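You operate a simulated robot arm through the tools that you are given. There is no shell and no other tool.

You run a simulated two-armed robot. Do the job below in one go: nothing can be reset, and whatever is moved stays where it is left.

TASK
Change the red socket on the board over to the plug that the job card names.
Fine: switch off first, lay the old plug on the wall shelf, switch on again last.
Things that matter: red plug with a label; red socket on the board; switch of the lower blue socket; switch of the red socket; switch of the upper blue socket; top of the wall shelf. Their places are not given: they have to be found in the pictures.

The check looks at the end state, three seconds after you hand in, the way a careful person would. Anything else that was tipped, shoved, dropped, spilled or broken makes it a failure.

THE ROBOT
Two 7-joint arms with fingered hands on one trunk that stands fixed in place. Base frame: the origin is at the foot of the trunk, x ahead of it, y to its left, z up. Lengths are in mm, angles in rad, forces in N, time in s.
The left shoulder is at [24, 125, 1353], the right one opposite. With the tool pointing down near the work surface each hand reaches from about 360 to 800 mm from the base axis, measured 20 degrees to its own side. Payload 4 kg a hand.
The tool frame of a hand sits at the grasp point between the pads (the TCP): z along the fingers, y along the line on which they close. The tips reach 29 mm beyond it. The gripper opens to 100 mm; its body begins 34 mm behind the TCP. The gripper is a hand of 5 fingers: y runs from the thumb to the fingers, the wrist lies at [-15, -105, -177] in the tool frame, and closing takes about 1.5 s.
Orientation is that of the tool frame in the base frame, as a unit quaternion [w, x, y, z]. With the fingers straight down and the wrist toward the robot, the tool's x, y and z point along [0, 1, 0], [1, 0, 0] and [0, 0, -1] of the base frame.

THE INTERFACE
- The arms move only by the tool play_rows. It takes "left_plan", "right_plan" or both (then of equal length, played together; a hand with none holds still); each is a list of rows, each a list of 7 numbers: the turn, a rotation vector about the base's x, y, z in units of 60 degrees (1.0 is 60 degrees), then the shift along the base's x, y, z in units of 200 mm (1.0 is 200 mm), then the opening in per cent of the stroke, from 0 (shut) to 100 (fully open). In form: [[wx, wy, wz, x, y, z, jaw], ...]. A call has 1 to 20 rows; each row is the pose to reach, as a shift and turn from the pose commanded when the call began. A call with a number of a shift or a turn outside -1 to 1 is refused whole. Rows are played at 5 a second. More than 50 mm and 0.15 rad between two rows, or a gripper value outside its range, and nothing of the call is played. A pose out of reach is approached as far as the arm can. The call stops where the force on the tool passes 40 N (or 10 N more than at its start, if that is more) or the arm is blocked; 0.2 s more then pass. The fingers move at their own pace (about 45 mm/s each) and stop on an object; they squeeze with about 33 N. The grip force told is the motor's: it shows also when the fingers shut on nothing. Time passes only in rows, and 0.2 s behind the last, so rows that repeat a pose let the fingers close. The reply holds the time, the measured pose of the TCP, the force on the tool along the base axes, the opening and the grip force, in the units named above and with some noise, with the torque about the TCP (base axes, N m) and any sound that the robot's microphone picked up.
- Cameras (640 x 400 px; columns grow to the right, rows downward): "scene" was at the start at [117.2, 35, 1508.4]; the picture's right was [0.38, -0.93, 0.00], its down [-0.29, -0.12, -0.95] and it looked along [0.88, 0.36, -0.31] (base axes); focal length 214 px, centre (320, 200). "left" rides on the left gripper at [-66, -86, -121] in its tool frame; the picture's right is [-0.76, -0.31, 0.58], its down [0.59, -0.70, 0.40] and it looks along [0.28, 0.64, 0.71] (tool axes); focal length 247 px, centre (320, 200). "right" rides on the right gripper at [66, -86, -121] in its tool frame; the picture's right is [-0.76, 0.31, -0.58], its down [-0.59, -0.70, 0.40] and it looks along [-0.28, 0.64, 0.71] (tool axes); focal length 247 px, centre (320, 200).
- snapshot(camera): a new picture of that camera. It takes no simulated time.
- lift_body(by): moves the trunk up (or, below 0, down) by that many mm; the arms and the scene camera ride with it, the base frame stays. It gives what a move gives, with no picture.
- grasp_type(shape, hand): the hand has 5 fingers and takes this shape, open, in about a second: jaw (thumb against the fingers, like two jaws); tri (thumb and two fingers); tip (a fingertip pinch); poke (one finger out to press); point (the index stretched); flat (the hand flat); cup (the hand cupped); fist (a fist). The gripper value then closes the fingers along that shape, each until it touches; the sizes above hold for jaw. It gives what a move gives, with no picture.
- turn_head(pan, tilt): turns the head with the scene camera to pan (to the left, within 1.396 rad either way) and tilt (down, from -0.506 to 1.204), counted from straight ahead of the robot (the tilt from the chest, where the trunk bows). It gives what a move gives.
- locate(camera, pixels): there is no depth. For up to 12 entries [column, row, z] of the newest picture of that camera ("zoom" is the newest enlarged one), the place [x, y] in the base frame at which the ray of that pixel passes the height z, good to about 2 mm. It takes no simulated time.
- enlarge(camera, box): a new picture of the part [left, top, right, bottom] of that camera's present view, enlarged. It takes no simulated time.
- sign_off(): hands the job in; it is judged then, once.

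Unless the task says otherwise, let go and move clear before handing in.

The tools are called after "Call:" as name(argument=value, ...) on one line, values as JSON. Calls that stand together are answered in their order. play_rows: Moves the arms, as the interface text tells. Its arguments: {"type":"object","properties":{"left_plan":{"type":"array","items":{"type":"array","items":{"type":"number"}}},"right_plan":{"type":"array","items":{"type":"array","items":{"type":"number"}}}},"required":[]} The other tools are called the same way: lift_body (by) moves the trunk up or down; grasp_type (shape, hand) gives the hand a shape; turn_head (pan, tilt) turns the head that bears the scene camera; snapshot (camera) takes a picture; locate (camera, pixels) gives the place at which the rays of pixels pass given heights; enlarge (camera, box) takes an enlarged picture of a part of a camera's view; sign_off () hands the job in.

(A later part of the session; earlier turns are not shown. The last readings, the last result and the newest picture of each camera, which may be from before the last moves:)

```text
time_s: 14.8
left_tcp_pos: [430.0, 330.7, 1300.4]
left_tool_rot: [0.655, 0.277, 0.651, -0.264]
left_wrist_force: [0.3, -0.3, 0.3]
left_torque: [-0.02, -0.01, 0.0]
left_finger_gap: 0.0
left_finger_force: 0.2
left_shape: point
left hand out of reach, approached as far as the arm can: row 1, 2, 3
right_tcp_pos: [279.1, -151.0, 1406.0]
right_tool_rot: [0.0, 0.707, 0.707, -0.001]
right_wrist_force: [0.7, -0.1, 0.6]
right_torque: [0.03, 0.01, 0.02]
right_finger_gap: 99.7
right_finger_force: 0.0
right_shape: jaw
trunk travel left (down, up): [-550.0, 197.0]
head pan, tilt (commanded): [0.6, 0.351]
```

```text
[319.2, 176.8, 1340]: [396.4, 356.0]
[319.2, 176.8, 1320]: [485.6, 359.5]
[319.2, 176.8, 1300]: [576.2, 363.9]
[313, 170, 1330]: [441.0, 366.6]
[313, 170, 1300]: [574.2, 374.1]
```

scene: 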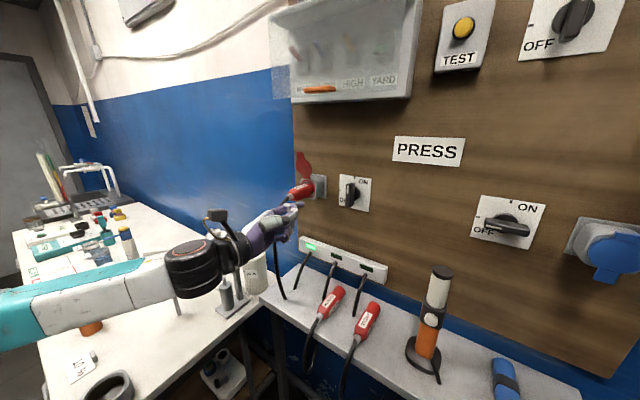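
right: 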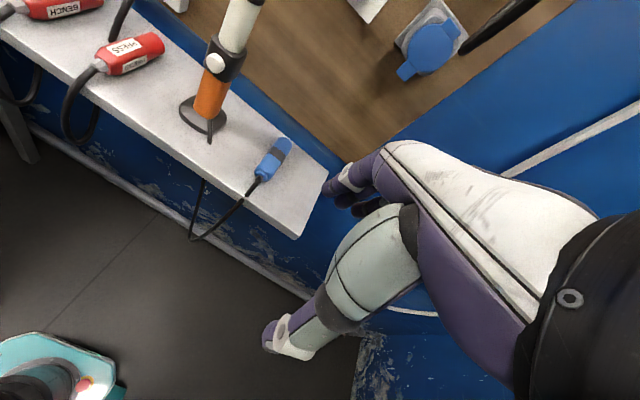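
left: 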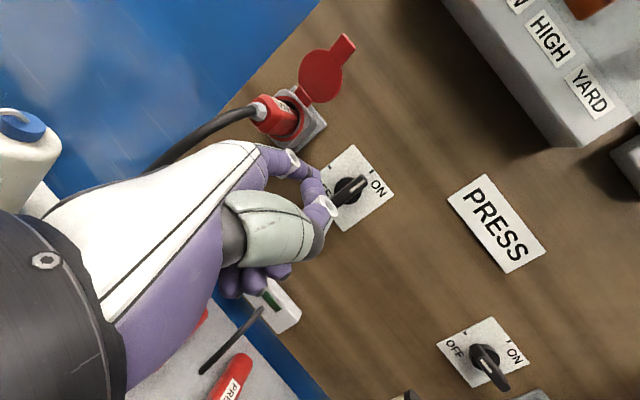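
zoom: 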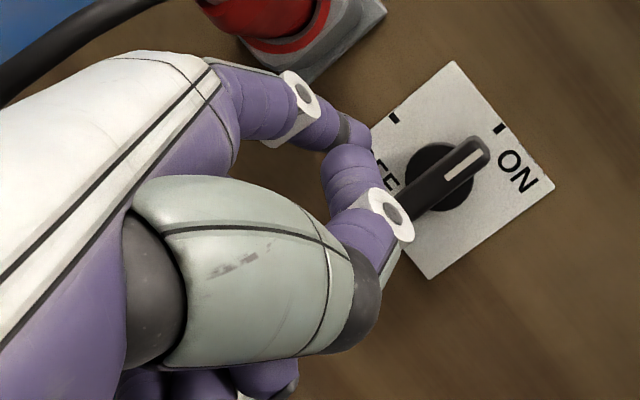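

The index tip is at about (486, 357, 1318), which is (+56, +26, +18) from the TCP, and the finger points nearly along +x. I need to know how far forward the folded thumb reaches, so I will triangulate its foremost point as well.

Call:
locate(camera="scene", pixels=[[298.4, 215.9, 1320], [298.4, 215.9, 1300], [298.4, 215.9, 1280], [295, 209, 1320], [295, 209, 1300]])

Call:
locate(camera="left", pixels=[[336.8, 210, 1320], [336.8, 210, 1300], [336.8, 210, 1280], [325, 204, 1320], [325, 204, 1300]])

```text
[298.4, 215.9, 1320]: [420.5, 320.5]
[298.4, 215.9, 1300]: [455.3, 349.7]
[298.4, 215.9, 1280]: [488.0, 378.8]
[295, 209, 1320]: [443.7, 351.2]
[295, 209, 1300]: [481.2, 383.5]
```

```text
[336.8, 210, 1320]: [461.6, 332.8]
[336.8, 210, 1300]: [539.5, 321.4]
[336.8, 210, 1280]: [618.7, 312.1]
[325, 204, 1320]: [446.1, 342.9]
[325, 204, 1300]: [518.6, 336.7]
```

The thumb sits roughly 30 mm behind the index tip, so about 18–20 mm of overlap on the knob is possible without the thumb hitting it. I will bring the tip to about (612, 288, 1330), to the right of the knob's top and still in front of it.

Call:
play_rows(left_plan=[[0, 0, 0, 0.1, -0.06, 0.01, 0], [0, 0, 0, 0.2, -0.12, 0.02, 0], [0, 0, 0, 0.3, -0.18, 0.03, 0], [0, 0, 0, 0.4, -0.24, 0.04, 0], [0, 0, 0, 0.5, -0.3, 0.05, 0], [0, 0, 0, 0.58, -0.345, 0.06, 0], [0, 0, 0, 0.63, -0.345, 0.06, 0], [0, 0, 0, 0.63, -0.345, 0.06, 0]])

Call:
enlarge(camera="scene", box=[280, 150, 400, 240])

Call:
enlarge(camera="left", box=[240, 80, 440, 240])

Call:
snapshot(camera="scene")

```text
time_s: 16.6
left_tcp_pos: [489.1, 307.9, 1348.7]
left_tool_rot: [0.655, 0.277, 0.652, -0.264]
left_wrist_force: [0.3, 0.0, 0.1]
left_torque: [0.0, -0.02, 0.02]
left_finger_gap: 0.0
left_finger_force: 0.1
left_shape: point
left hand out of reach, approached as far as the arm can: row 2, 3, 4, 5, 6, 7, 8
right_tcp_pos: [278.8, -150.1, 1405.9]
right_tool_rot: [0.0, 0.707, 0.707, 0.001]
right_wrist_force: [0.4, -0.3, 0.0]
right_torque: [0.01, 0.0, 0.01]
right_finger_gap: 100.1
right_finger_force: 0.1
right_shape: jaw
trunk travel left (down, up): [-550.0, 197.0]
head pan, tilt (commanded): [0.6, 0.351]
```

```text
4.44 times, centred on (340, 195) of scene
```

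zoom: 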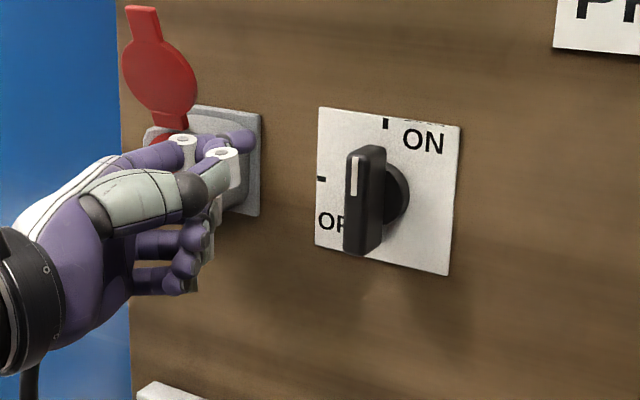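

```text
2.50 times, centred on (340, 160) of left
```

zoom: 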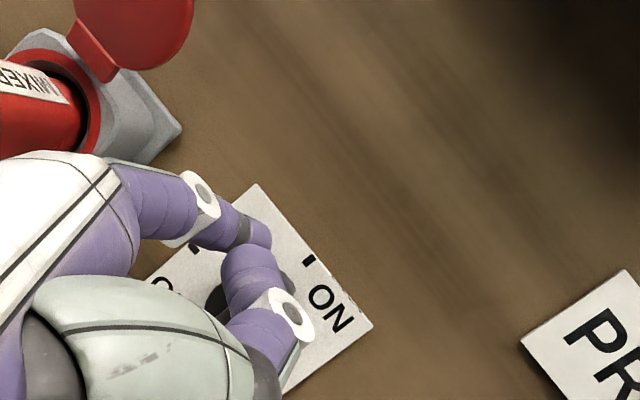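

```text
taken
```

scene: 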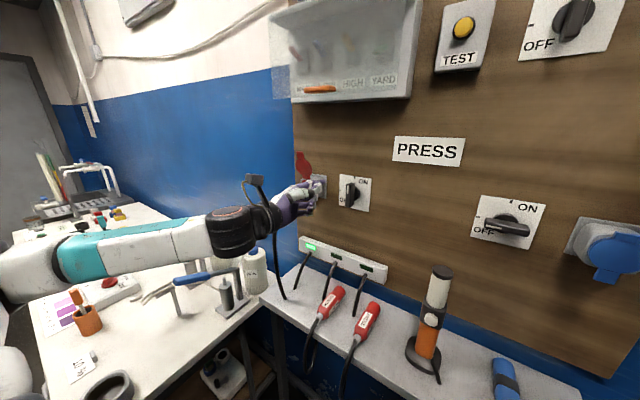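

The left arm stopped short at (489, 308, 1349) without contact, because its elbow is cramped in this pose. The right arm can push the knob's top leftward from the right with nothing in its way, so I will back the left hand off to the left and use the right hand for the switch.

Call:
play_rows(left_plan=[[0, 0, 0, -0.15, 0.14, -0.01, 0], [0, 0, 0, -0.3, 0.28, -0.02, 0], [0, 0, 0, -0.45, 0.42, -0.03, 0], [0, 0, 0, -0.6, 0.56, -0.04, 0], [0, 0, 0, -0.75, 0.7, -0.05, 0], [0, 0, 0, -0.88, 0.845, -0.06, 0], [0, 0, 0, -0.88, 0.845, -0.06, 0]])

Call:
grasp_type(hand="right", shape="point")

Call:
snapshot(camera="scene")

```text
time_s: 18.2
left_tcp_pos: [313.8, 477.8, 1336.8]
left_tool_rot: [0.656, 0.276, 0.651, -0.262]
left_wrist_force: [0.4, 0.2, 0.8]
left_torque: [-0.01, -0.02, -0.01]
left_finger_gap: 0.0
left_finger_force: 0.1
left_shape: point
right_tcp_pos: [278.6, -152.5, 1405.9]
right_tool_rot: [-0.001, 0.707, 0.707, 0.0]
right_wrist_force: [0.1, 0.4, 0.1]
right_torque: [0.04, 0.0, 0.01]
right_finger_gap: 100.0
right_finger_force: 0.1
right_shape: jaw
trunk travel left (down, up): [-550.0, 197.0]
head pan, tilt (commanded): [0.6, 0.351]
```

```text
time_s: 19.1
left_tcp_pos: [314.0, 478.5, 1336.5]
left_tool_rot: [0.656, 0.277, 0.651, -0.263]
left_wrist_force: [0.0, 0.3, -0.6]
left_torque: [-0.01, -0.03, -0.01]
left_finger_gap: 0.0
left_finger_force: 0.1
left_shape: point
right_tcp_pos: [278.5, -151.9, 1406.3]
right_tool_rot: [0.0, 0.707, 0.708, -0.001]
right_wrist_force: [0.0, -0.3, 0.0]
right_torque: [0.0, 0.0, -0.02]
right_finger_gap: 93.2
right_finger_force: 0.0
right_shape: point
trunk travel left (down, up): [-550.0, 197.0]
head pan, tilt (commanded): [0.6, 0.351]
```

```text
taken
```

scene: 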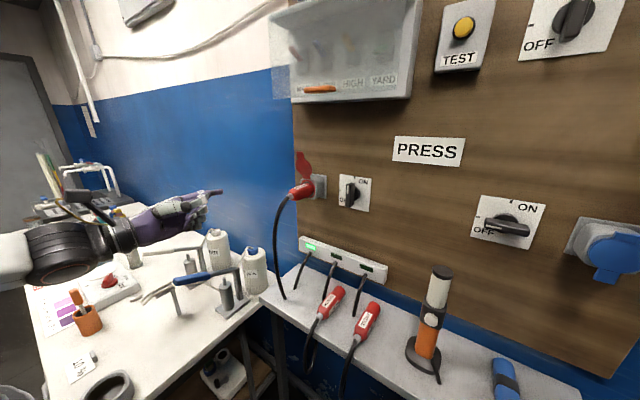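

The left hand is parked at (314, 478, 1337), clear of the board, and the right hand is now in point shape. I will turn the right hand in two stages so that its index points forward and left toward the knob.

Call:
play_rows(right_plan=[[0.123, -0.027, -0.027, 0.05, 0.08, -0.02, 0], [0.246, -0.054, -0.054, 0.1, 0.16, -0.05, 0], [0.368, -0.081, -0.081, 0.15, 0.24, -0.07, 0], [0.491, -0.109, -0.109, 0.2, 0.32, -0.1, 0], [0.614, -0.136, -0.136, 0.25, 0.4, -0.12, 0], [0.737, -0.163, -0.163, 0.3, 0.5, -0.15, 0]])

Call:
play_rows(right_plan=[[0.123, -0.027, -0.027, 0.05, 0.08, -0.03, 0], [0.246, -0.054, -0.054, 0.1, 0.16, -0.06, 0], [0.368, -0.081, -0.081, 0.15, 0.24, -0.1, 0], [0.491, -0.109, -0.109, 0.2, 0.32, -0.14, 0], [0.614, -0.136, -0.136, 0.25, 0.4, -0.17, 0], [0.737, -0.163, -0.163, 0.3, 0.5, -0.2, 0], [0.737, -0.163, -0.163, 0.3, 0.5, -0.2, 0]])

Call:
snapshot(camera="scene")

Call:
snapshot(camera="right")

```text
time_s: 20.5
left_tcp_pos: [314.3, 479.6, 1337.7]
left_tool_rot: [0.655, 0.277, 0.652, -0.264]
left_wrist_force: [0.0, -0.2, 0.3]
left_torque: [-0.03, 0.02, 0.01]
left_finger_gap: 0.0
left_finger_force: 0.1
left_shape: point
right_tcp_pos: [374.8, -44.1, 1403.2]
right_tool_rot: [-0.209, 0.709, 0.591, 0.323]
right_wrist_force: [-0.2, 0.6, 0.6]
right_torque: [-0.02, 0.02, 0.01]
right_finger_gap: 93.0
right_finger_force: 0.1
right_shape: point
right hand out of reach, approached as far as the arm can: row 2, 3, 4, 5, 6
trunk travel left (down, up): [-550.0, 197.0]
head pan, tilt (commanded): [0.6, 0.351]
```

```text
time_s: 22.1
left_tcp_pos: [312.7, 479.1, 1336.5]
left_tool_rot: [0.656, 0.276, 0.652, -0.263]
left_wrist_force: [0.1, -0.1, -1.1]
left_torque: [0.0, 0.0, 0.01]
left_finger_gap: 0.2
left_finger_force: 0.0
left_shape: point
right_tcp_pos: [428.7, 31.1, 1373.1]
right_tool_rot: [-0.341, 0.634, 0.441, 0.536]
right_wrist_force: [-0.9, -0.1, -0.5]
right_torque: [-0.02, 0.02, 0.01]
right_finger_gap: 93.0
right_finger_force: 0.1
right_shape: point
right hand out of reach, approached as far as the arm can: row 1, 2, 3, 4, 5, 6, 7
trunk travel left (down, up): [-550.0, 197.0]
head pan, tilt (commanded): [0.6, 0.351]
```

```text
taken
```

scene: 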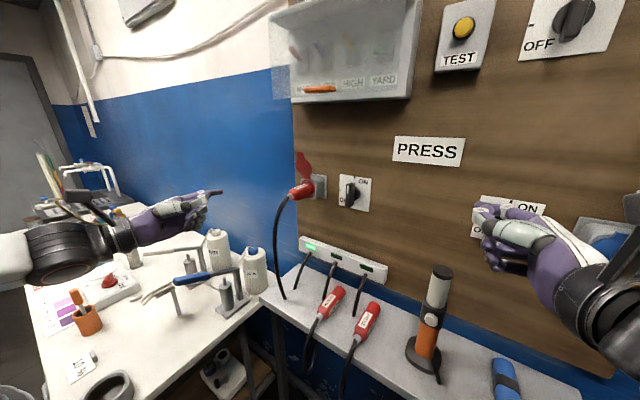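

```text
taken
```

right: 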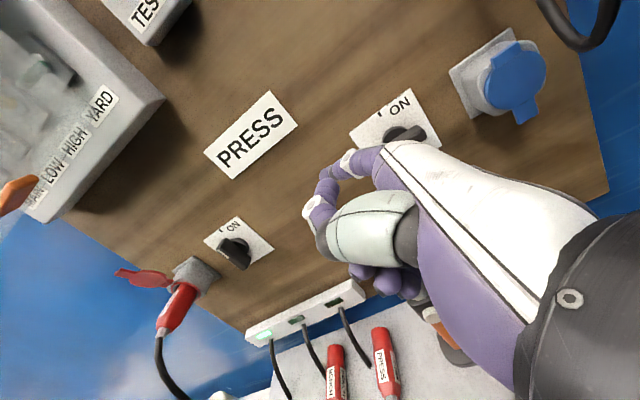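

The right hand now points forward-left with its tool z at about azimuth 67° and 11° down. By mirroring the left-hand measurement I expect its index tip near (491, 31, 1388). I will step it left and forward toward the switch.

Call:
play_rows(right_plan=[[0, 0, 0, 0.06, 0.15, -0.03, 0], [0, 0, 0, 0.12, 0.3, -0.06, 0], [0, 0, 0, 0.18, 0.45, -0.09, 0], [0, 0, 0, 0.24, 0.6, -0.12, 0], [0, 0, 0, 0.3, 0.75, -0.15, 0], [0, 0, 0, 0.3, 0.9, -0.2, 0], [0, 0, 0, 0.3, 0.9, -0.2, 0]])

Call:
snapshot(camera="scene")

Call:
snapshot(camera="right")

```text
time_s: 23.7
left_tcp_pos: [309.1, 484.0, 1335.9]
left_tool_rot: [0.658, 0.273, 0.652, -0.262]
left_wrist_force: [-1.1, 0.2, -0.2]
left_torque: [0.02, 0.02, 0.07]
left_finger_gap: 0.0
left_finger_force: 0.0
left_shape: point
right_tcp_pos: [487.4, 218.5, 1332.8]
right_tool_rot: [-0.341, 0.633, 0.442, 0.536]
right_wrist_force: [-0.7, 0.8, 0.3]
right_torque: [-0.03, 0.0, -0.09]
right_finger_gap: 93.3
right_finger_force: 0.1
right_shape: point
right hand out of reach, approached as far as the arm can: row 1, 2, 3, 4, 5
trunk travel left (down, up): [-550.0, 197.0]
head pan, tilt (commanded): [0.6, 0.351]
```

```text
taken
```

scene: 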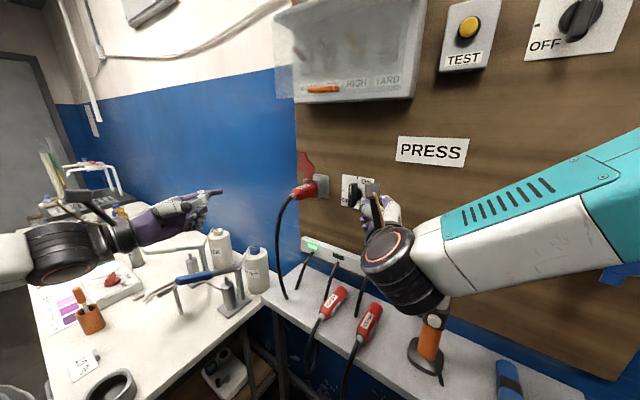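

```text
taken
```

right: 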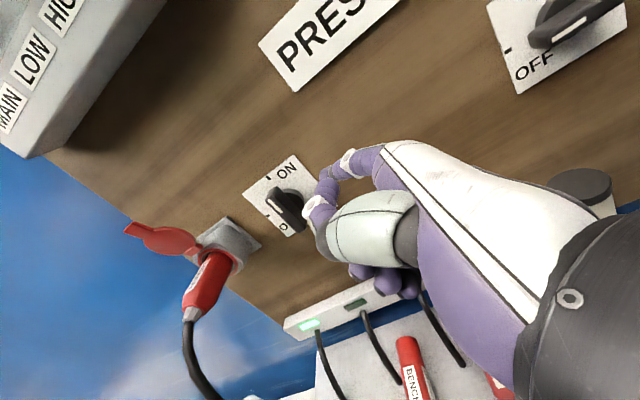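

The right arm now follows cleanly, with its TCP at (487, 218, 1333) and unchanged orientation. I will enlarge both views to fix the index tip position relative to the knob.

Call:
enlarge(camera="scene", box=[320, 160, 420, 240])

Call:
enlarge(camera="right", box=[220, 120, 380, 260])

Call:
snapshot(camera="left")

```text
5.00 times, centred on (370, 200) of scene
```

zoom: 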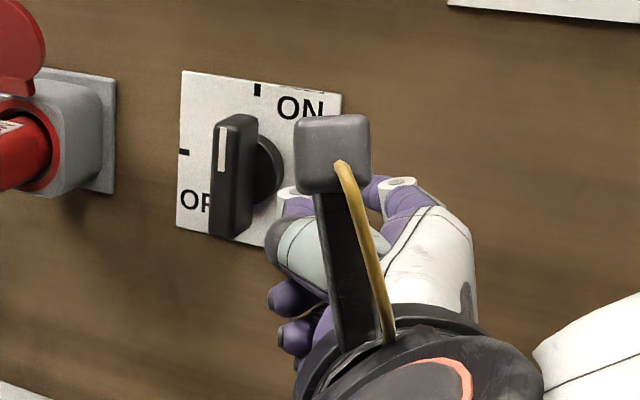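

```text
2.86 times, centred on (300, 190) of right
```

zoom: 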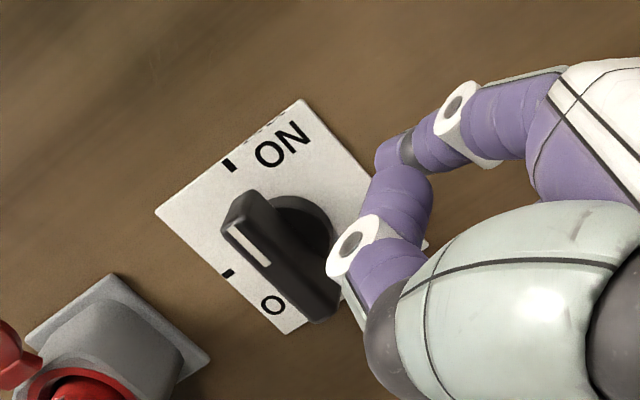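

```text
taken
```

left: 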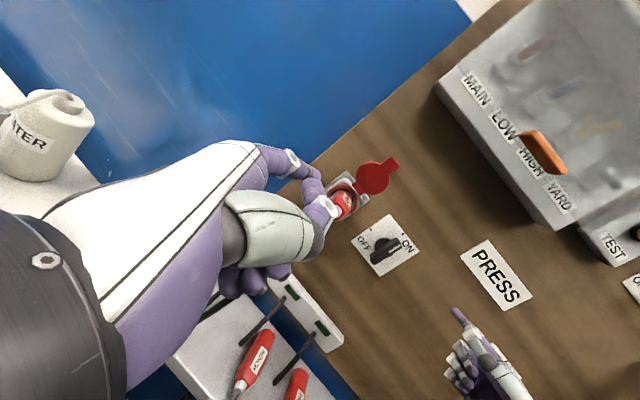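

The left camera has a clear side view of the right index at (456,310) and the knob at (382,250), with the head view blocked by the camera post. I will enlarge there and intersect rays.

Call:
enlarge(camera="left", box=[340, 200, 540, 400])

Call:
locate(camera="right", pixels=[[321, 176, 1360], [321, 176, 1340], [321, 176, 1320]])

Call:
locate(camera="left", pixels=[[455, 309, 1360], [455, 309, 1340], [455, 309, 1320]])

```text
2.00 times, centred on (440, 300) of left
```

zoom: 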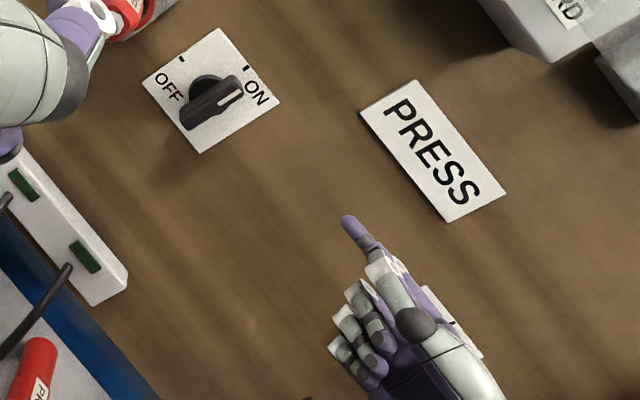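

```text
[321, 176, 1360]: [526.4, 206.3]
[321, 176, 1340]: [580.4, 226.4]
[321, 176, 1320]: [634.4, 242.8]
```

```text
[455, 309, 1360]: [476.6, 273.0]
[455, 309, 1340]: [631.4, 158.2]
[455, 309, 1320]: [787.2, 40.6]
```

Rays from both hand cameras agree: the right index tip is at (553, 216, 1350), or (+66, −2, +17) from its TCP. I will bring it to about (615, 285, 1330), just right of the knob's top and still in front of it.

Call:
play_rows(right_plan=[[0, 0, 0, 0.06, 0.07, -0.02, 0], [0, 0, 0, 0.12, 0.14, -0.04, 0], [0, 0, 0, 0.18, 0.21, -0.06, 0], [0, 0, 0, 0.24, 0.28, -0.08, 0], [0, 0, 0, 0.31, 0.345, -0.1, 0], [0, 0, 0, 0.31, 0.345, -0.1, 0]])

Call:
enlarge(camera="right", box=[220, 100, 400, 260])

Call:
enlarge(camera="left", box=[340, 180, 500, 320])

```text
time_s: 25.1
left_tcp_pos: [310.2, 479.2, 1337.0]
left_tool_rot: [0.656, 0.275, 0.651, -0.263]
left_wrist_force: [-0.9, -0.3, 0.1]
left_torque: [-0.01, 0.01, 0.01]
left_finger_gap: 0.2
left_finger_force: 0.1
left_shape: point
right_tcp_pos: [547.9, 281.8, 1314.8]
right_tool_rot: [-0.342, 0.634, 0.441, 0.536]
right_wrist_force: [-1.0, 0.7, -0.1]
right_torque: [-0.01, 0.0, 0.01]
right_finger_gap: 93.1
right_finger_force: 0.1
right_shape: point
trunk travel left (down, up): [-550.0, 197.0]
head pan, tilt (commanded): [0.6, 0.351]
```

```text
2.50 times, centred on (310, 180) of right
```

zoom: 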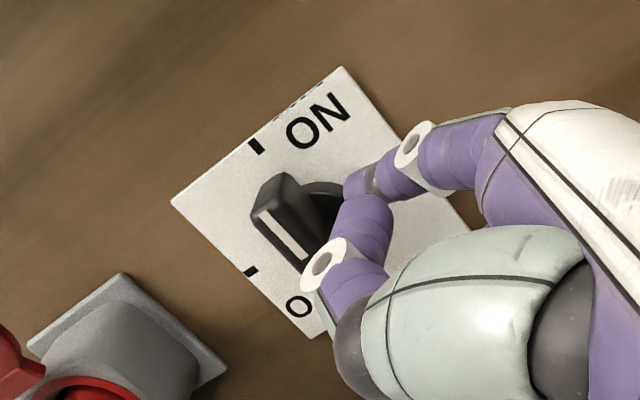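

```text
2.86 times, centred on (420, 250) of left
```

zoom: 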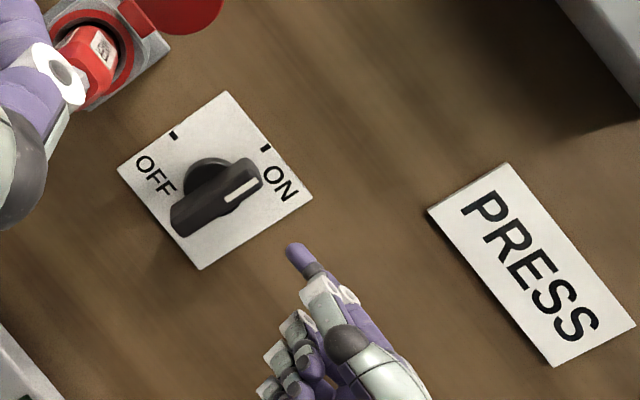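

The tip is now about (614, 279, 1332), right of the knob and in front of it. Before going in, I will check how far forward the right thumb reaches, using right (304,208) and left (416,279).

Call:
locate(camera="right", pixels=[[304, 208, 1340], [304, 208, 1320], [304, 208, 1300], [322.8, 174, 1340], [322.8, 174, 1320], [310, 205, 1320]])

Call:
locate(camera="left", pixels=[[416.5, 279, 1340], [416.5, 279, 1320], [416.5, 279, 1300], [410.5, 266.5, 1340], [410.5, 266.5, 1320]])

```text
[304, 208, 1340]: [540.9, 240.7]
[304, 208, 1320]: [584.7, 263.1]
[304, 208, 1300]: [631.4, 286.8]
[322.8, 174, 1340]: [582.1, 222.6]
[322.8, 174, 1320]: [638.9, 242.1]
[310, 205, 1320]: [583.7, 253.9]
```

```text
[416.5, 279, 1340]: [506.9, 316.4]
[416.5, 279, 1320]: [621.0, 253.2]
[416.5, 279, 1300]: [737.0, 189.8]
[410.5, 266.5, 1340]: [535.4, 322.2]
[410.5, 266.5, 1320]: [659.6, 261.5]
```

After correcting for the hand motion since the last right snapshot, the tip checks out at about (614, 277, 1332), and the thumb is about 36 mm behind it. That leaves it clear of the knob front, so I will push in to x≈656 beside the knob's top.

Call:
play_rows(right_plan=[[0, 0, 0, 0.05, 0.01, -0.005, 0], [0, 0, 0, 0.1, 0.02, -0.01, 0], [0, 0, 0, 0.15, 0.03, -0.01, 0], [0, 0, 0, 0.21, 0.03, -0.01, 0], [0, 0, 0, 0.21, 0.03, -0.01, 0]])

Call:
snapshot(camera="right")

Call:
snapshot(camera="left")

Call:
enlarge(camera="left", box=[350, 190, 470, 310])

Call:
enlarge(camera="right", box=[220, 100, 400, 260])

```text
time_s: 26.3
left_tcp_pos: [313.0, 479.7, 1337.2]
left_tool_rot: [0.656, 0.276, 0.652, -0.264]
left_wrist_force: [-0.6, -0.4, -1.0]
left_torque: [0.01, 0.0, -0.04]
left_finger_gap: 0.4
left_finger_force: 0.1
left_shape: point
right_tcp_pos: [592.4, 286.3, 1311.0]
right_tool_rot: [-0.342, 0.634, 0.44, 0.536]
right_wrist_force: [0.2, 0.1, 0.0]
right_torque: [0.02, -0.04, -0.02]
right_finger_gap: 93.4
right_finger_force: 0.0
right_shape: point
trunk travel left (down, up): [-550.0, 197.0]
head pan, tilt (commanded): [0.6, 0.351]
```

```text
taken
```

right: 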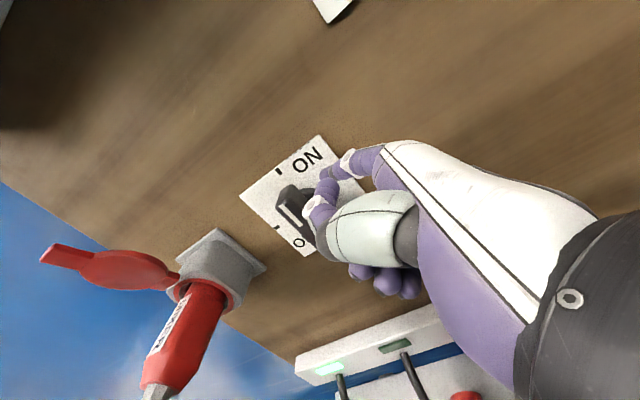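

```text
taken
```

left: 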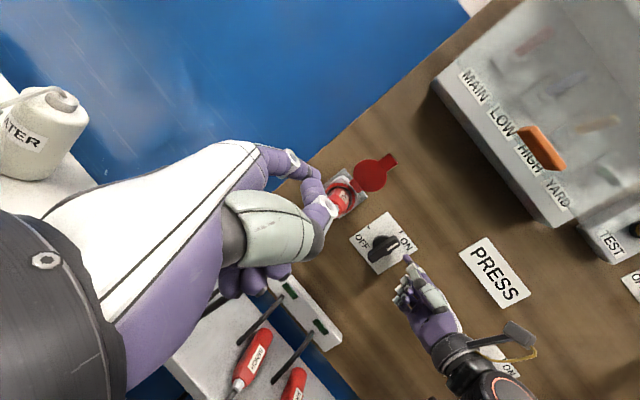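

```text
3.33 times, centred on (410, 250) of left
```

zoom: 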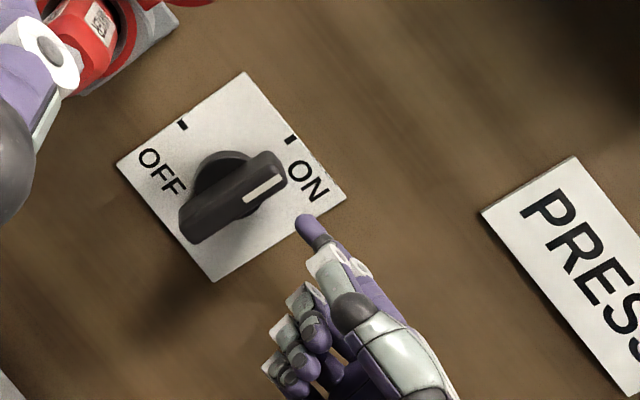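

```text
2.50 times, centred on (310, 180) of right
```

zoom: 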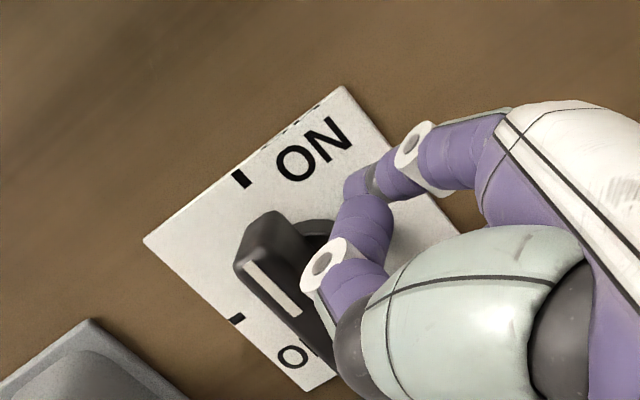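

The tip is at about (658, 284, 1328), with zero force and the knob end just to its left. I will sweep it left along the first half of the knob's arc and watch the force.

Call:
play_rows(right_plan=[[0, 0, 0, 0, 0.05, 0, 0], [0, 0, 0, 0, 0.09, 0, 0], [0, 0, 0, 0, 0.1175, 0, 0], [0, 0, 0, 0, 0.137, 0.006, 0], [0, 0, 0, 0, 0.156, 0.011, 0], [0, 0, 0, 0, 0.176, 0.012, 0], [0, 0, 0, 0, 0.1955, 0.011, 0], [0, 0, 0, 0, 0.215, 0.007, 0], [0, 0, 0, 0, 0.234, 0.0015, 0]])

Call:
snapshot(camera="left")

Call:
enlarge(camera="left", box=[350, 190, 470, 310])

```text
time_s: 28.3
left_tcp_pos: [311.6, 477.6, 1337.3]
left_tool_rot: [0.656, 0.276, 0.651, -0.263]
left_wrist_force: [0.7, 0.2, 0.6]
left_torque: [0.01, -0.04, -0.02]
left_finger_gap: 0.2
left_finger_force: 0.1
left_shape: point
right_tcp_pos: [591.6, 333.4, 1312.1]
right_tool_rot: [-0.342, 0.635, 0.44, 0.535]
right_wrist_force: [-0.5, -1.7, 1.3]
right_torque: [0.03, -0.11, -0.07]
right_finger_gap: 0.2
right_finger_force: 0.1
right_shape: point
trunk travel left (down, up): [-550.0, 197.0]
head pan, tilt (commanded): [0.6, 0.351]
```

```text
taken
```

left: 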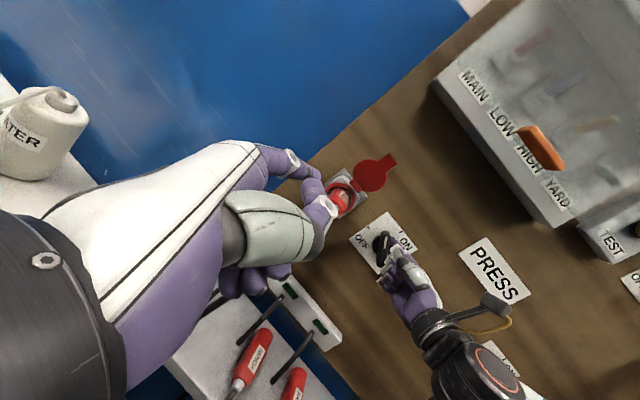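

```text
3.33 times, centred on (410, 250) of left
```

zoom: 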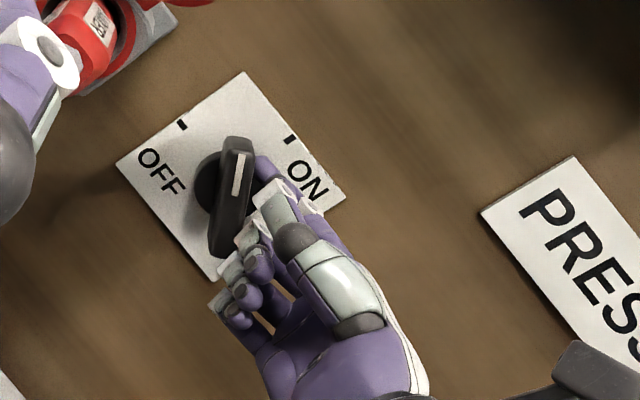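

The knob has turned about 45° under light force (about 2 N). I will continue along the rest of the arc until its pointer is at the OFF tick.

Call:
play_rows(right_plan=[[0, 0, 0, 0, 0.018, -0.009, 0], [0, 0, 0, 0, 0.035, -0.0195, 0], [0, 0, 0, 0, 0.05, -0.033, 0], [0, 0, 0, 0, 0.063, -0.0475, 0], [0, 0, 0, 0, 0.074, -0.064, 0], [0, 0, 0, 0, 0.0835, -0.0815, 0], [0, 0, 0, 0, 0.0835, -0.0815, 0]])

Call:
snapshot(camera="left")

Call:
enlarge(camera="left", box=[350, 190, 470, 310])

```text
time_s: 29.9
left_tcp_pos: [311.7, 478.7, 1338.6]
left_tool_rot: [0.656, 0.277, 0.651, -0.263]
left_wrist_force: [0.9, 0.4, 0.1]
left_torque: [0.01, 0.0, 0.03]
left_finger_gap: 0.1
left_finger_force: 0.0
left_shape: point
right_tcp_pos: [592.0, 348.5, 1297.0]
right_tool_rot: [-0.342, 0.633, 0.44, 0.538]
right_wrist_force: [-1.0, -3.8, 5.4]
right_torque: [-0.02, -0.4, -0.18]
right_finger_gap: 0.0
right_finger_force: 0.0
right_shape: point
trunk travel left (down, up): [-550.0, 197.0]
head pan, tilt (commanded): [0.6, 0.351]
```

```text
taken
```

left: 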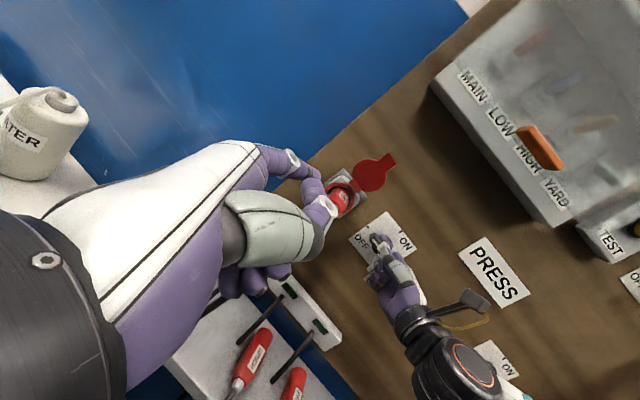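

```text
3.33 times, centred on (410, 250) of left
```

zoom: 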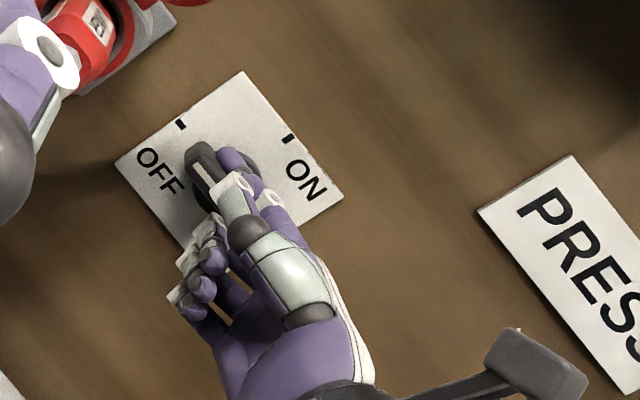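

The pointer is nearly at the OFF tick, with about 6 N of push. I will press the end down a few millimetres further and check whether it seats.

Call:
play_rows(right_plan=[[0, 0, 0, 0, 0.003, -0.012, 0], [0, 0, 0, 0, 0.006, -0.024, 0], [0, 0, 0, 0, 0.008, -0.036, 0], [0, 0, 0, 0, 0.01, -0.045, 0], [0, 0, 0, 0, 0.01, -0.045, 0]])

Call:
snapshot(camera="scene")

Call:
enlarge(camera="left", box=[350, 190, 470, 310])

Call:
enlarge(camera="scene", box=[280, 150, 420, 290])

```text
time_s: 31.1
left_tcp_pos: [311.1, 477.9, 1338.7]
left_tool_rot: [0.656, 0.277, 0.651, -0.263]
left_wrist_force: [-0.2, -0.6, -1.2]
left_torque: [0.03, 0.04, -0.02]
left_finger_gap: 0.0
left_finger_force: 0.1
left_shape: point
right_tcp_pos: [591.1, 351.1, 1289.1]
right_tool_rot: [-0.341, 0.634, 0.439, 0.538]
right_wrist_force: [-2.1, -3.5, 15.0]
right_torque: [-0.27, -0.81, -0.21]
right_finger_gap: 0.2
right_finger_force: 0.1
right_shape: point
trunk travel left (down, up): [-550.0, 197.0]
head pan, tilt (commanded): [0.6, 0.351]
```

```text
taken
```

scene: 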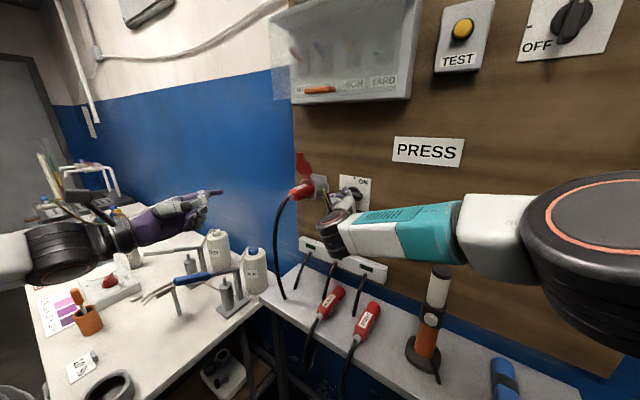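

```text
3.33 times, centred on (410, 250) of left
```

zoom: 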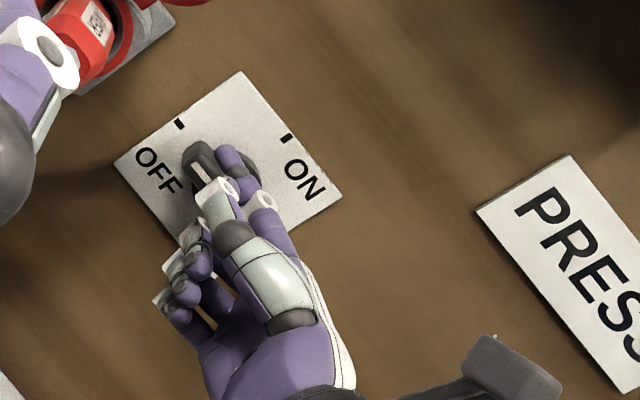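

```text
2.86 times, centred on (350, 220) of scene
```

zoom: 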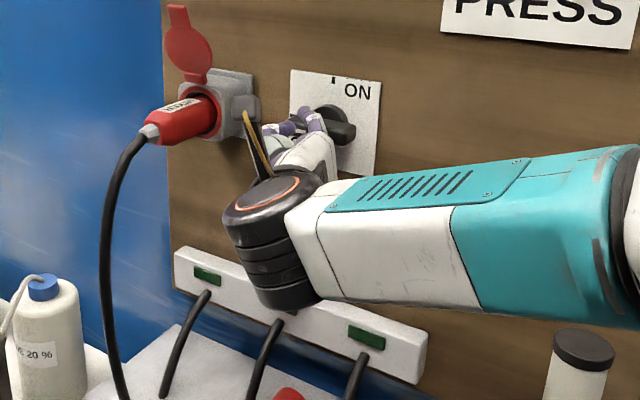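

The first indicator on the strip at zoom (207,275) has gone dark, the knob is horizontal, and the force has risen to 15 N against its stop, so the red socket is off. I will lift and withdraw the right hand the way it came.

Call:
play_rows(right_plan=[[0, 0, 0, -0.02, -0.01, 0.06, 0], [0, 0, 0, -0.15, -0.02, 0.08, 0], [0, 0, 0, -0.3, -0.06, 0.1, 0], [0, 0, 0, -0.4, -0.2, 0.12, 0], [0, 0, 0, -0.48, -0.38, 0.15, 0], [0, 0, 0, -0.54, -0.56, 0.18, 0], [0, 0, 0, -0.6, -0.75, 0.2, 0], [0, 0, 0, -0.65, -0.92, 0.25, 0]])

Call:
play_rows(right_plan=[[0, 0, 0, -0.05, -0.18, 0.04, 0], [0, 0, 0, -0.1, -0.36, 0.08, 0], [0, 0, 0, -0.15, -0.54, 0.12, 0], [0, 0, 0, -0.2, -0.72, 0.16, 0], [0, 0, 0, -0.25, -0.9, 0.2, 0], [0, 0, 0, -0.25, -0.9, 0.2, 0]])

Call:
snapshot(camera="scene")

Call:
enlarge(camera="scene", box=[270, 130, 410, 270])

```text
time_s: 32.9
left_tcp_pos: [314.7, 479.7, 1336.0]
left_tool_rot: [0.655, 0.276, 0.652, -0.263]
left_wrist_force: [-0.6, 0.0, 0.1]
left_torque: [-0.02, 0.06, -0.05]
left_finger_gap: 0.1
left_finger_force: 0.0
left_shape: point
right_tcp_pos: [469.2, 188.2, 1327.3]
right_tool_rot: [-0.341, 0.636, 0.439, 0.536]
right_wrist_force: [-0.5, 0.5, -0.9]
right_torque: [-0.04, 0.0, 0.01]
right_finger_gap: 0.0
right_finger_force: 0.2
right_shape: point
right hand out of reach, approached as far as the arm can: row 8
trunk travel left (down, up): [-550.0, 197.0]
head pan, tilt (commanded): [0.6, 0.351]
```

```text
time_s: 34.3
left_tcp_pos: [313.2, 475.7, 1339.2]
left_tool_rot: [0.655, 0.277, 0.652, -0.263]
left_wrist_force: [0.7, 0.1, 0.8]
left_torque: [-0.01, -0.03, 0.04]
left_finger_gap: 0.0
left_finger_force: 0.0
left_shape: point
right_tcp_pos: [445.1, 136.5, 1352.5]
right_tool_rot: [-0.345, 0.64, 0.435, 0.531]
right_wrist_force: [0.3, -1.6, 0.6]
right_torque: [0.0, 0.01, 0.04]
right_finger_gap: 93.0
right_finger_force: 0.1
right_shape: point
right hand out of reach, approached as far as the arm can: row 1, 2, 3, 4, 5, 6
trunk travel left (down, up): [-550.0, 197.0]
head pan, tilt (commanded): [0.6, 0.351]
```

```text
taken
```

scene: 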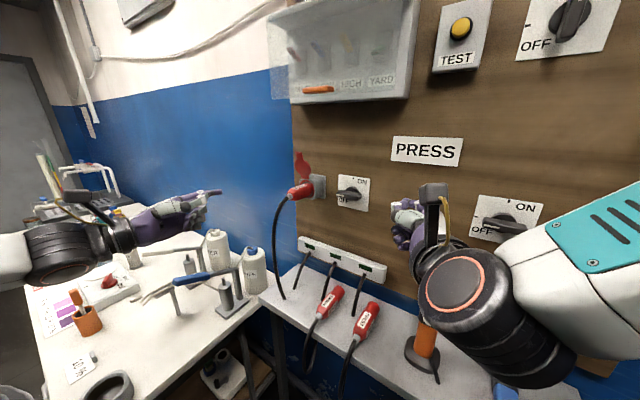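

```text
2.86 times, centred on (340, 200) of scene
```

zoom: 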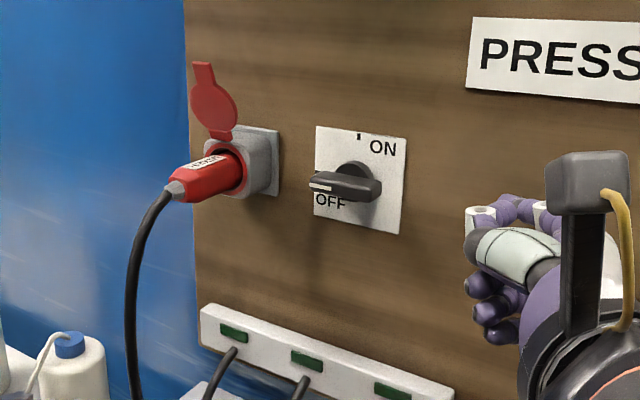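

The switch now clearly reads OFF, with its handle horizontal, its pointer left at zoom (318,185), and all three indicators dark. I will rotate the right hand back to its pointing-down pose and park it on its own side.

Call:
play_rows(right_plan=[[-0.107, 0.023, 0.025, -0.06, -0.1, 0.03, 0], [-0.214, 0.046, 0.05, -0.12, -0.2, 0.06, 0], [-0.321, 0.068, 0.075, -0.18, -0.31, 0.09, 0], [-0.428, 0.091, 0.1, -0.24, -0.42, 0.12, 0], [-0.535, 0.114, 0.126, -0.32, -0.53, 0.14, 0], [-0.643, 0.137, 0.151, -0.4, -0.65, 0.15, 0]])

Call:
play_rows(right_plan=[[-0.107, 0.023, 0.025, -0.06, -0.1, 0.02, 0], [-0.214, 0.046, 0.05, -0.12, -0.2, 0.04, 0], [-0.321, 0.068, 0.075, -0.18, -0.3, 0.06, 0], [-0.428, 0.091, 0.1, -0.24, -0.42, 0.08, 0], [-0.535, 0.114, 0.126, -0.32, -0.53, 0.1, 0], [-0.643, 0.137, 0.151, -0.4, -0.65, 0.1, 0]])

Call:
snapshot(camera="scene")

```text
time_s: 35.7
left_tcp_pos: [313.0, 477.8, 1337.2]
left_tool_rot: [0.656, 0.277, 0.651, -0.263]
left_wrist_force: [0.3, 0.4, -0.5]
left_torque: [0.01, 0.0, 0.0]
left_finger_gap: 0.1
left_finger_force: 0.0
left_shape: point
right_tcp_pos: [361.2, 9.3, 1384.2]
right_tool_rot: [-0.184, 0.712, 0.615, 0.286]
right_wrist_force: [-0.3, 0.2, -0.9]
right_torque: [-0.01, -0.03, 0.0]
right_finger_gap: 93.1
right_finger_force: 0.1
right_shape: point
trunk travel left (down, up): [-550.0, 197.0]
head pan, tilt (commanded): [0.6, 0.351]
```

```text
time_s: 37.1
left_tcp_pos: [313.2, 479.5, 1336.8]
left_tool_rot: [0.656, 0.276, 0.651, -0.264]
left_wrist_force: [0.8, 0.2, 0.1]
left_torque: [0.02, 0.04, -0.01]
left_finger_gap: 0.1
left_finger_force: 0.0
left_shape: point
right_tcp_pos: [289.8, -113.9, 1404.6]
right_tool_rot: [-0.02, 0.712, 0.702, 0.018]
right_wrist_force: [9.0, 0.8, -1.3]
right_torque: [-0.34, 1.02, -0.76]
right_finger_gap: 93.2
right_finger_force: 0.0
right_shape: point
trunk travel left (down, up): [-550.0, 197.0]
head pan, tilt (commanded): [0.6, 0.351]
stopped in row 6 (right hand): the force on the tool passed its limit at 58 N (the readings are from after the stop); the commanded pose is now the measured one
```

```text
taken
```

scene: 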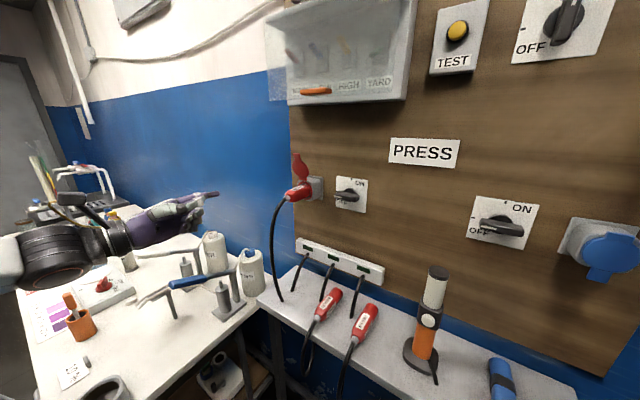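

The right hand stopped with a 58 N spike at (290, −114, 1405). Nothing of the workspace is there, so it most likely brushed the robot's own trunk. I will ease it forward to relieve the contact and see where it is.

Call:
play_rows(right_plan=[[0, 0, 0, 0.1, -0.02, 0, 0], [0, 0, 0, 0.2, -0.05, 0, 0], [0, 0, 0, 0.2, -0.05, 0, 0]])

Call:
snapshot(camera="right")

Call:
turn_head(pan=-0.2, tilt=0.5)

Call:
snapshot(camera="scene")

```text
time_s: 37.9
left_tcp_pos: [313.2, 478.3, 1336.7]
left_tool_rot: [0.655, 0.277, 0.652, -0.263]
left_wrist_force: [-0.3, 0.0, 0.0]
left_torque: [0.02, 0.02, -0.03]
left_finger_gap: 0.0
left_finger_force: 0.1
left_shape: point
right_tcp_pos: [329.3, -122.4, 1405.4]
right_tool_rot: [-0.019, 0.712, 0.702, 0.018]
right_wrist_force: [0.3, 0.3, -0.1]
right_torque: [0.0, 0.03, -0.02]
right_finger_gap: 93.3
right_finger_force: 0.1
right_shape: point
trunk travel left (down, up): [-550.0, 197.0]
head pan, tilt (commanded): [0.6, 0.351]
```

```text
taken
```

right: 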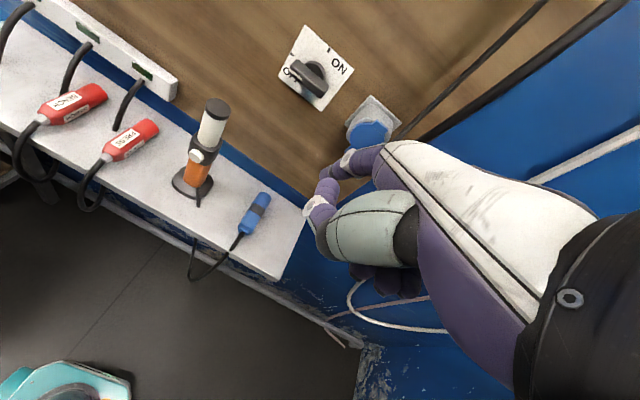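

```text
time_s: 39.0
left_tcp_pos: [313.2, 478.1, 1336.9]
left_tool_rot: [0.655, 0.277, 0.651, -0.264]
left_wrist_force: [-0.1, 0.4, 0.1]
left_torque: [-0.01, -0.02, 0.02]
left_finger_gap: 0.0
left_finger_force: 0.0
left_shape: point
right_tcp_pos: [328.6, -123.9, 1405.5]
right_tool_rot: [-0.019, 0.712, 0.702, 0.018]
right_wrist_force: [0.2, 1.1, -1.0]
right_torque: [-0.02, -0.01, -0.01]
right_finger_gap: 93.2
right_finger_force: 0.0
right_shape: point
trunk travel left (down, up): [-550.0, 197.0]
head pan, tilt (commanded): [-0.201, 0.499]
```

```text
taken
```

scene: 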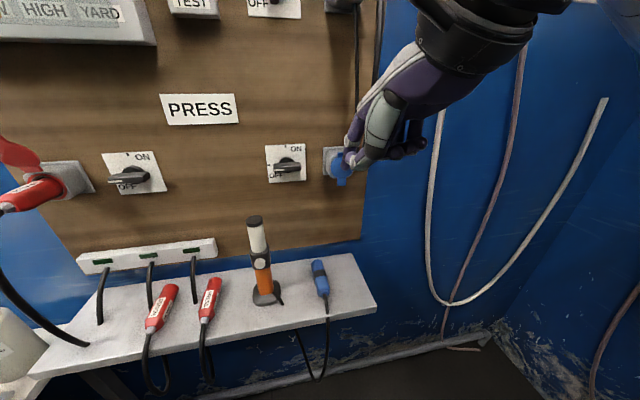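

Nothing in the workspace was disturbed, and the lower blue switch and socket are unchanged. Next I will put the left hand back in jaw shape and turn it to point down, with the fingers closing along y, ready to take the MIXER plug.

Call:
grasp_type(hand="left", shape="jaw")

Call:
play_rows(left_plan=[[0.041, 0.098, 0.053, 0.04, -0.02, 0.04, 100], [0.082, 0.197, 0.106, 0.09, -0.05, 0.08, 100], [0.122, 0.295, 0.16, 0.13, -0.07, 0.12, 100], [0.163, 0.394, 0.213, 0.18, -0.1, 0.16, 100], [0.204, 0.492, 0.266, 0.22, -0.12, 0.2, 100], [0.245, 0.591, 0.319, 0.27, -0.145, 0.23, 100]])

Call:
play_rows(left_plan=[[0.041, 0.098, 0.053, 0.04, -0.02, 0.04, 100], [0.082, 0.197, 0.106, 0.09, -0.05, 0.08, 100], [0.122, 0.295, 0.16, 0.13, -0.07, 0.12, 100], [0.163, 0.394, 0.213, 0.18, -0.1, 0.16, 100], [0.204, 0.492, 0.266, 0.22, -0.12, 0.2, 100], [0.245, 0.591, 0.319, 0.27, -0.145, 0.23, 100]])

Call:
snapshot(camera="left")

```text
time_s: 39.9
left_tcp_pos: [313.2, 478.3, 1336.8]
left_tool_rot: [0.656, 0.276, 0.651, -0.263]
left_wrist_force: [0.0, 0.4, -0.6]
left_torque: [-0.01, 0.01, 0.02]
left_finger_gap: 99.8
left_finger_force: 0.2
left_shape: jaw
right_tcp_pos: [328.3, -123.2, 1404.0]
right_tool_rot: [-0.019, 0.712, 0.702, 0.018]
right_wrist_force: [-0.2, -0.3, -0.6]
right_torque: [-0.02, -0.01, -0.01]
right_finger_gap: 93.3
right_finger_force: 0.1
right_shape: point
trunk travel left (down, up): [-550.0, 197.0]
head pan, tilt (commanded): [-0.201, 0.499]
```

```text
time_s: 41.3
left_tcp_pos: [369.3, 449.3, 1382.7]
left_tool_rot: [0.421, 0.153, 0.883, -0.14]
left_wrist_force: [0.3, 0.9, 0.0]
left_torque: [0.01, 0.02, 0.01]
left_finger_gap: 99.6
left_finger_force: 0.1
left_shape: jaw
right_tcp_pos: [330.7, -123.0, 1404.6]
right_tool_rot: [-0.019, 0.711, 0.702, 0.018]
right_wrist_force: [0.4, 0.1, 0.4]
right_torque: [-0.01, 0.0, 0.0]
right_finger_gap: 92.9
right_finger_force: 0.0
right_shape: point
trunk travel left (down, up): [-550.0, 197.0]
head pan, tilt (commanded): [-0.201, 0.499]
```

```text
time_s: 42.7
left_tcp_pos: [422.0, 419.5, 1429.3]
left_tool_rot: [0.128, 0.009, 0.992, 0.003]
left_wrist_force: [0.1, -0.1, 0.5]
left_torque: [0.01, 0.05, 0.0]
left_finger_gap: 99.6
left_finger_force: 0.0
left_shape: jaw
right_tcp_pos: [330.1, -123.9, 1404.0]
right_tool_rot: [-0.021, 0.712, 0.702, 0.017]
right_wrist_force: [1.2, -0.5, 0.1]
right_torque: [0.04, 0.02, 0.03]
right_finger_gap: 93.1
right_finger_force: 0.0
right_shape: point
trunk travel left (down, up): [-550.0, 197.0]
head pan, tilt (commanded): [-0.201, 0.499]
```

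```text
taken
```

left: 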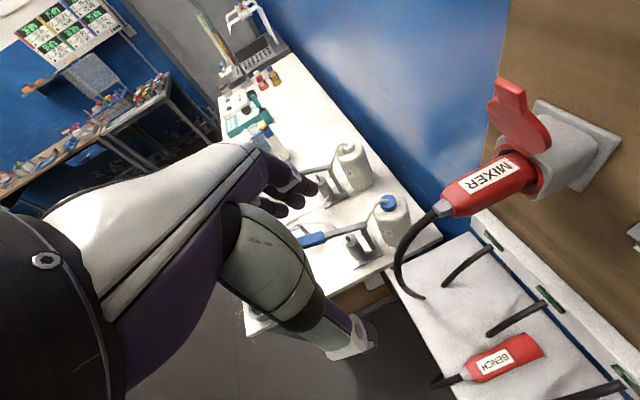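

The left hand now points down at 75° with its closing line along y, reached exactly. I need the real spread of its fingers and palm before approaching near the lid, so I will look at it from the head.

Call:
turn_head(pan=0.75, tilt=0.2)

Call:
snapshot(camera="scene")

Call:
enlarge(camera="left", box=[180, 120, 400, 370])

```text
time_s: 43.9
left_tcp_pos: [420.9, 420.7, 1428.8]
left_tool_rot: [0.13, 0.01, 0.991, 0.003]
left_wrist_force: [-0.2, 0.4, -0.7]
left_torque: [-0.01, -0.03, -0.02]
left_finger_gap: 100.3
left_finger_force: 0.1
left_shape: jaw
right_tcp_pos: [329.4, -123.3, 1405.0]
right_tool_rot: [-0.019, 0.712, 0.702, 0.018]
right_wrist_force: [0.8, -0.5, -0.2]
right_torque: [0.0, 0.01, -0.02]
right_finger_gap: 93.2
right_finger_force: 0.1
right_shape: point
trunk travel left (down, up): [-550.0, 197.0]
head pan, tilt (commanded): [0.75, 0.201]
```

```text
taken
```

scene: 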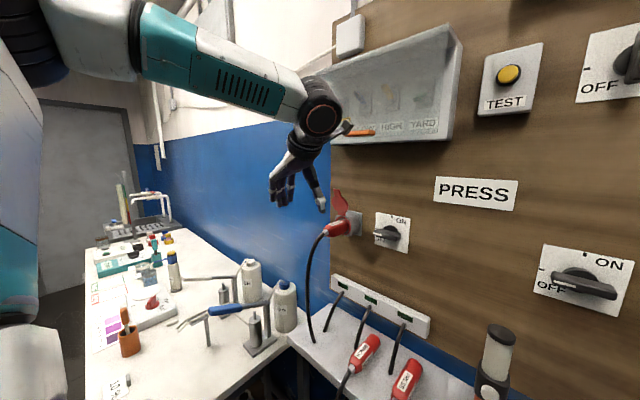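

```text
1.60 times, centred on (290, 245) of left
```

zoom: 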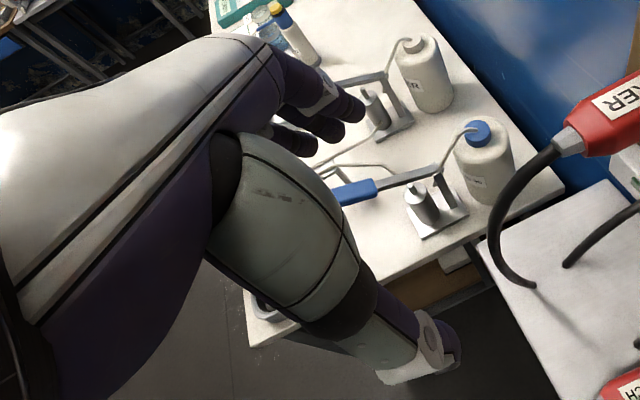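

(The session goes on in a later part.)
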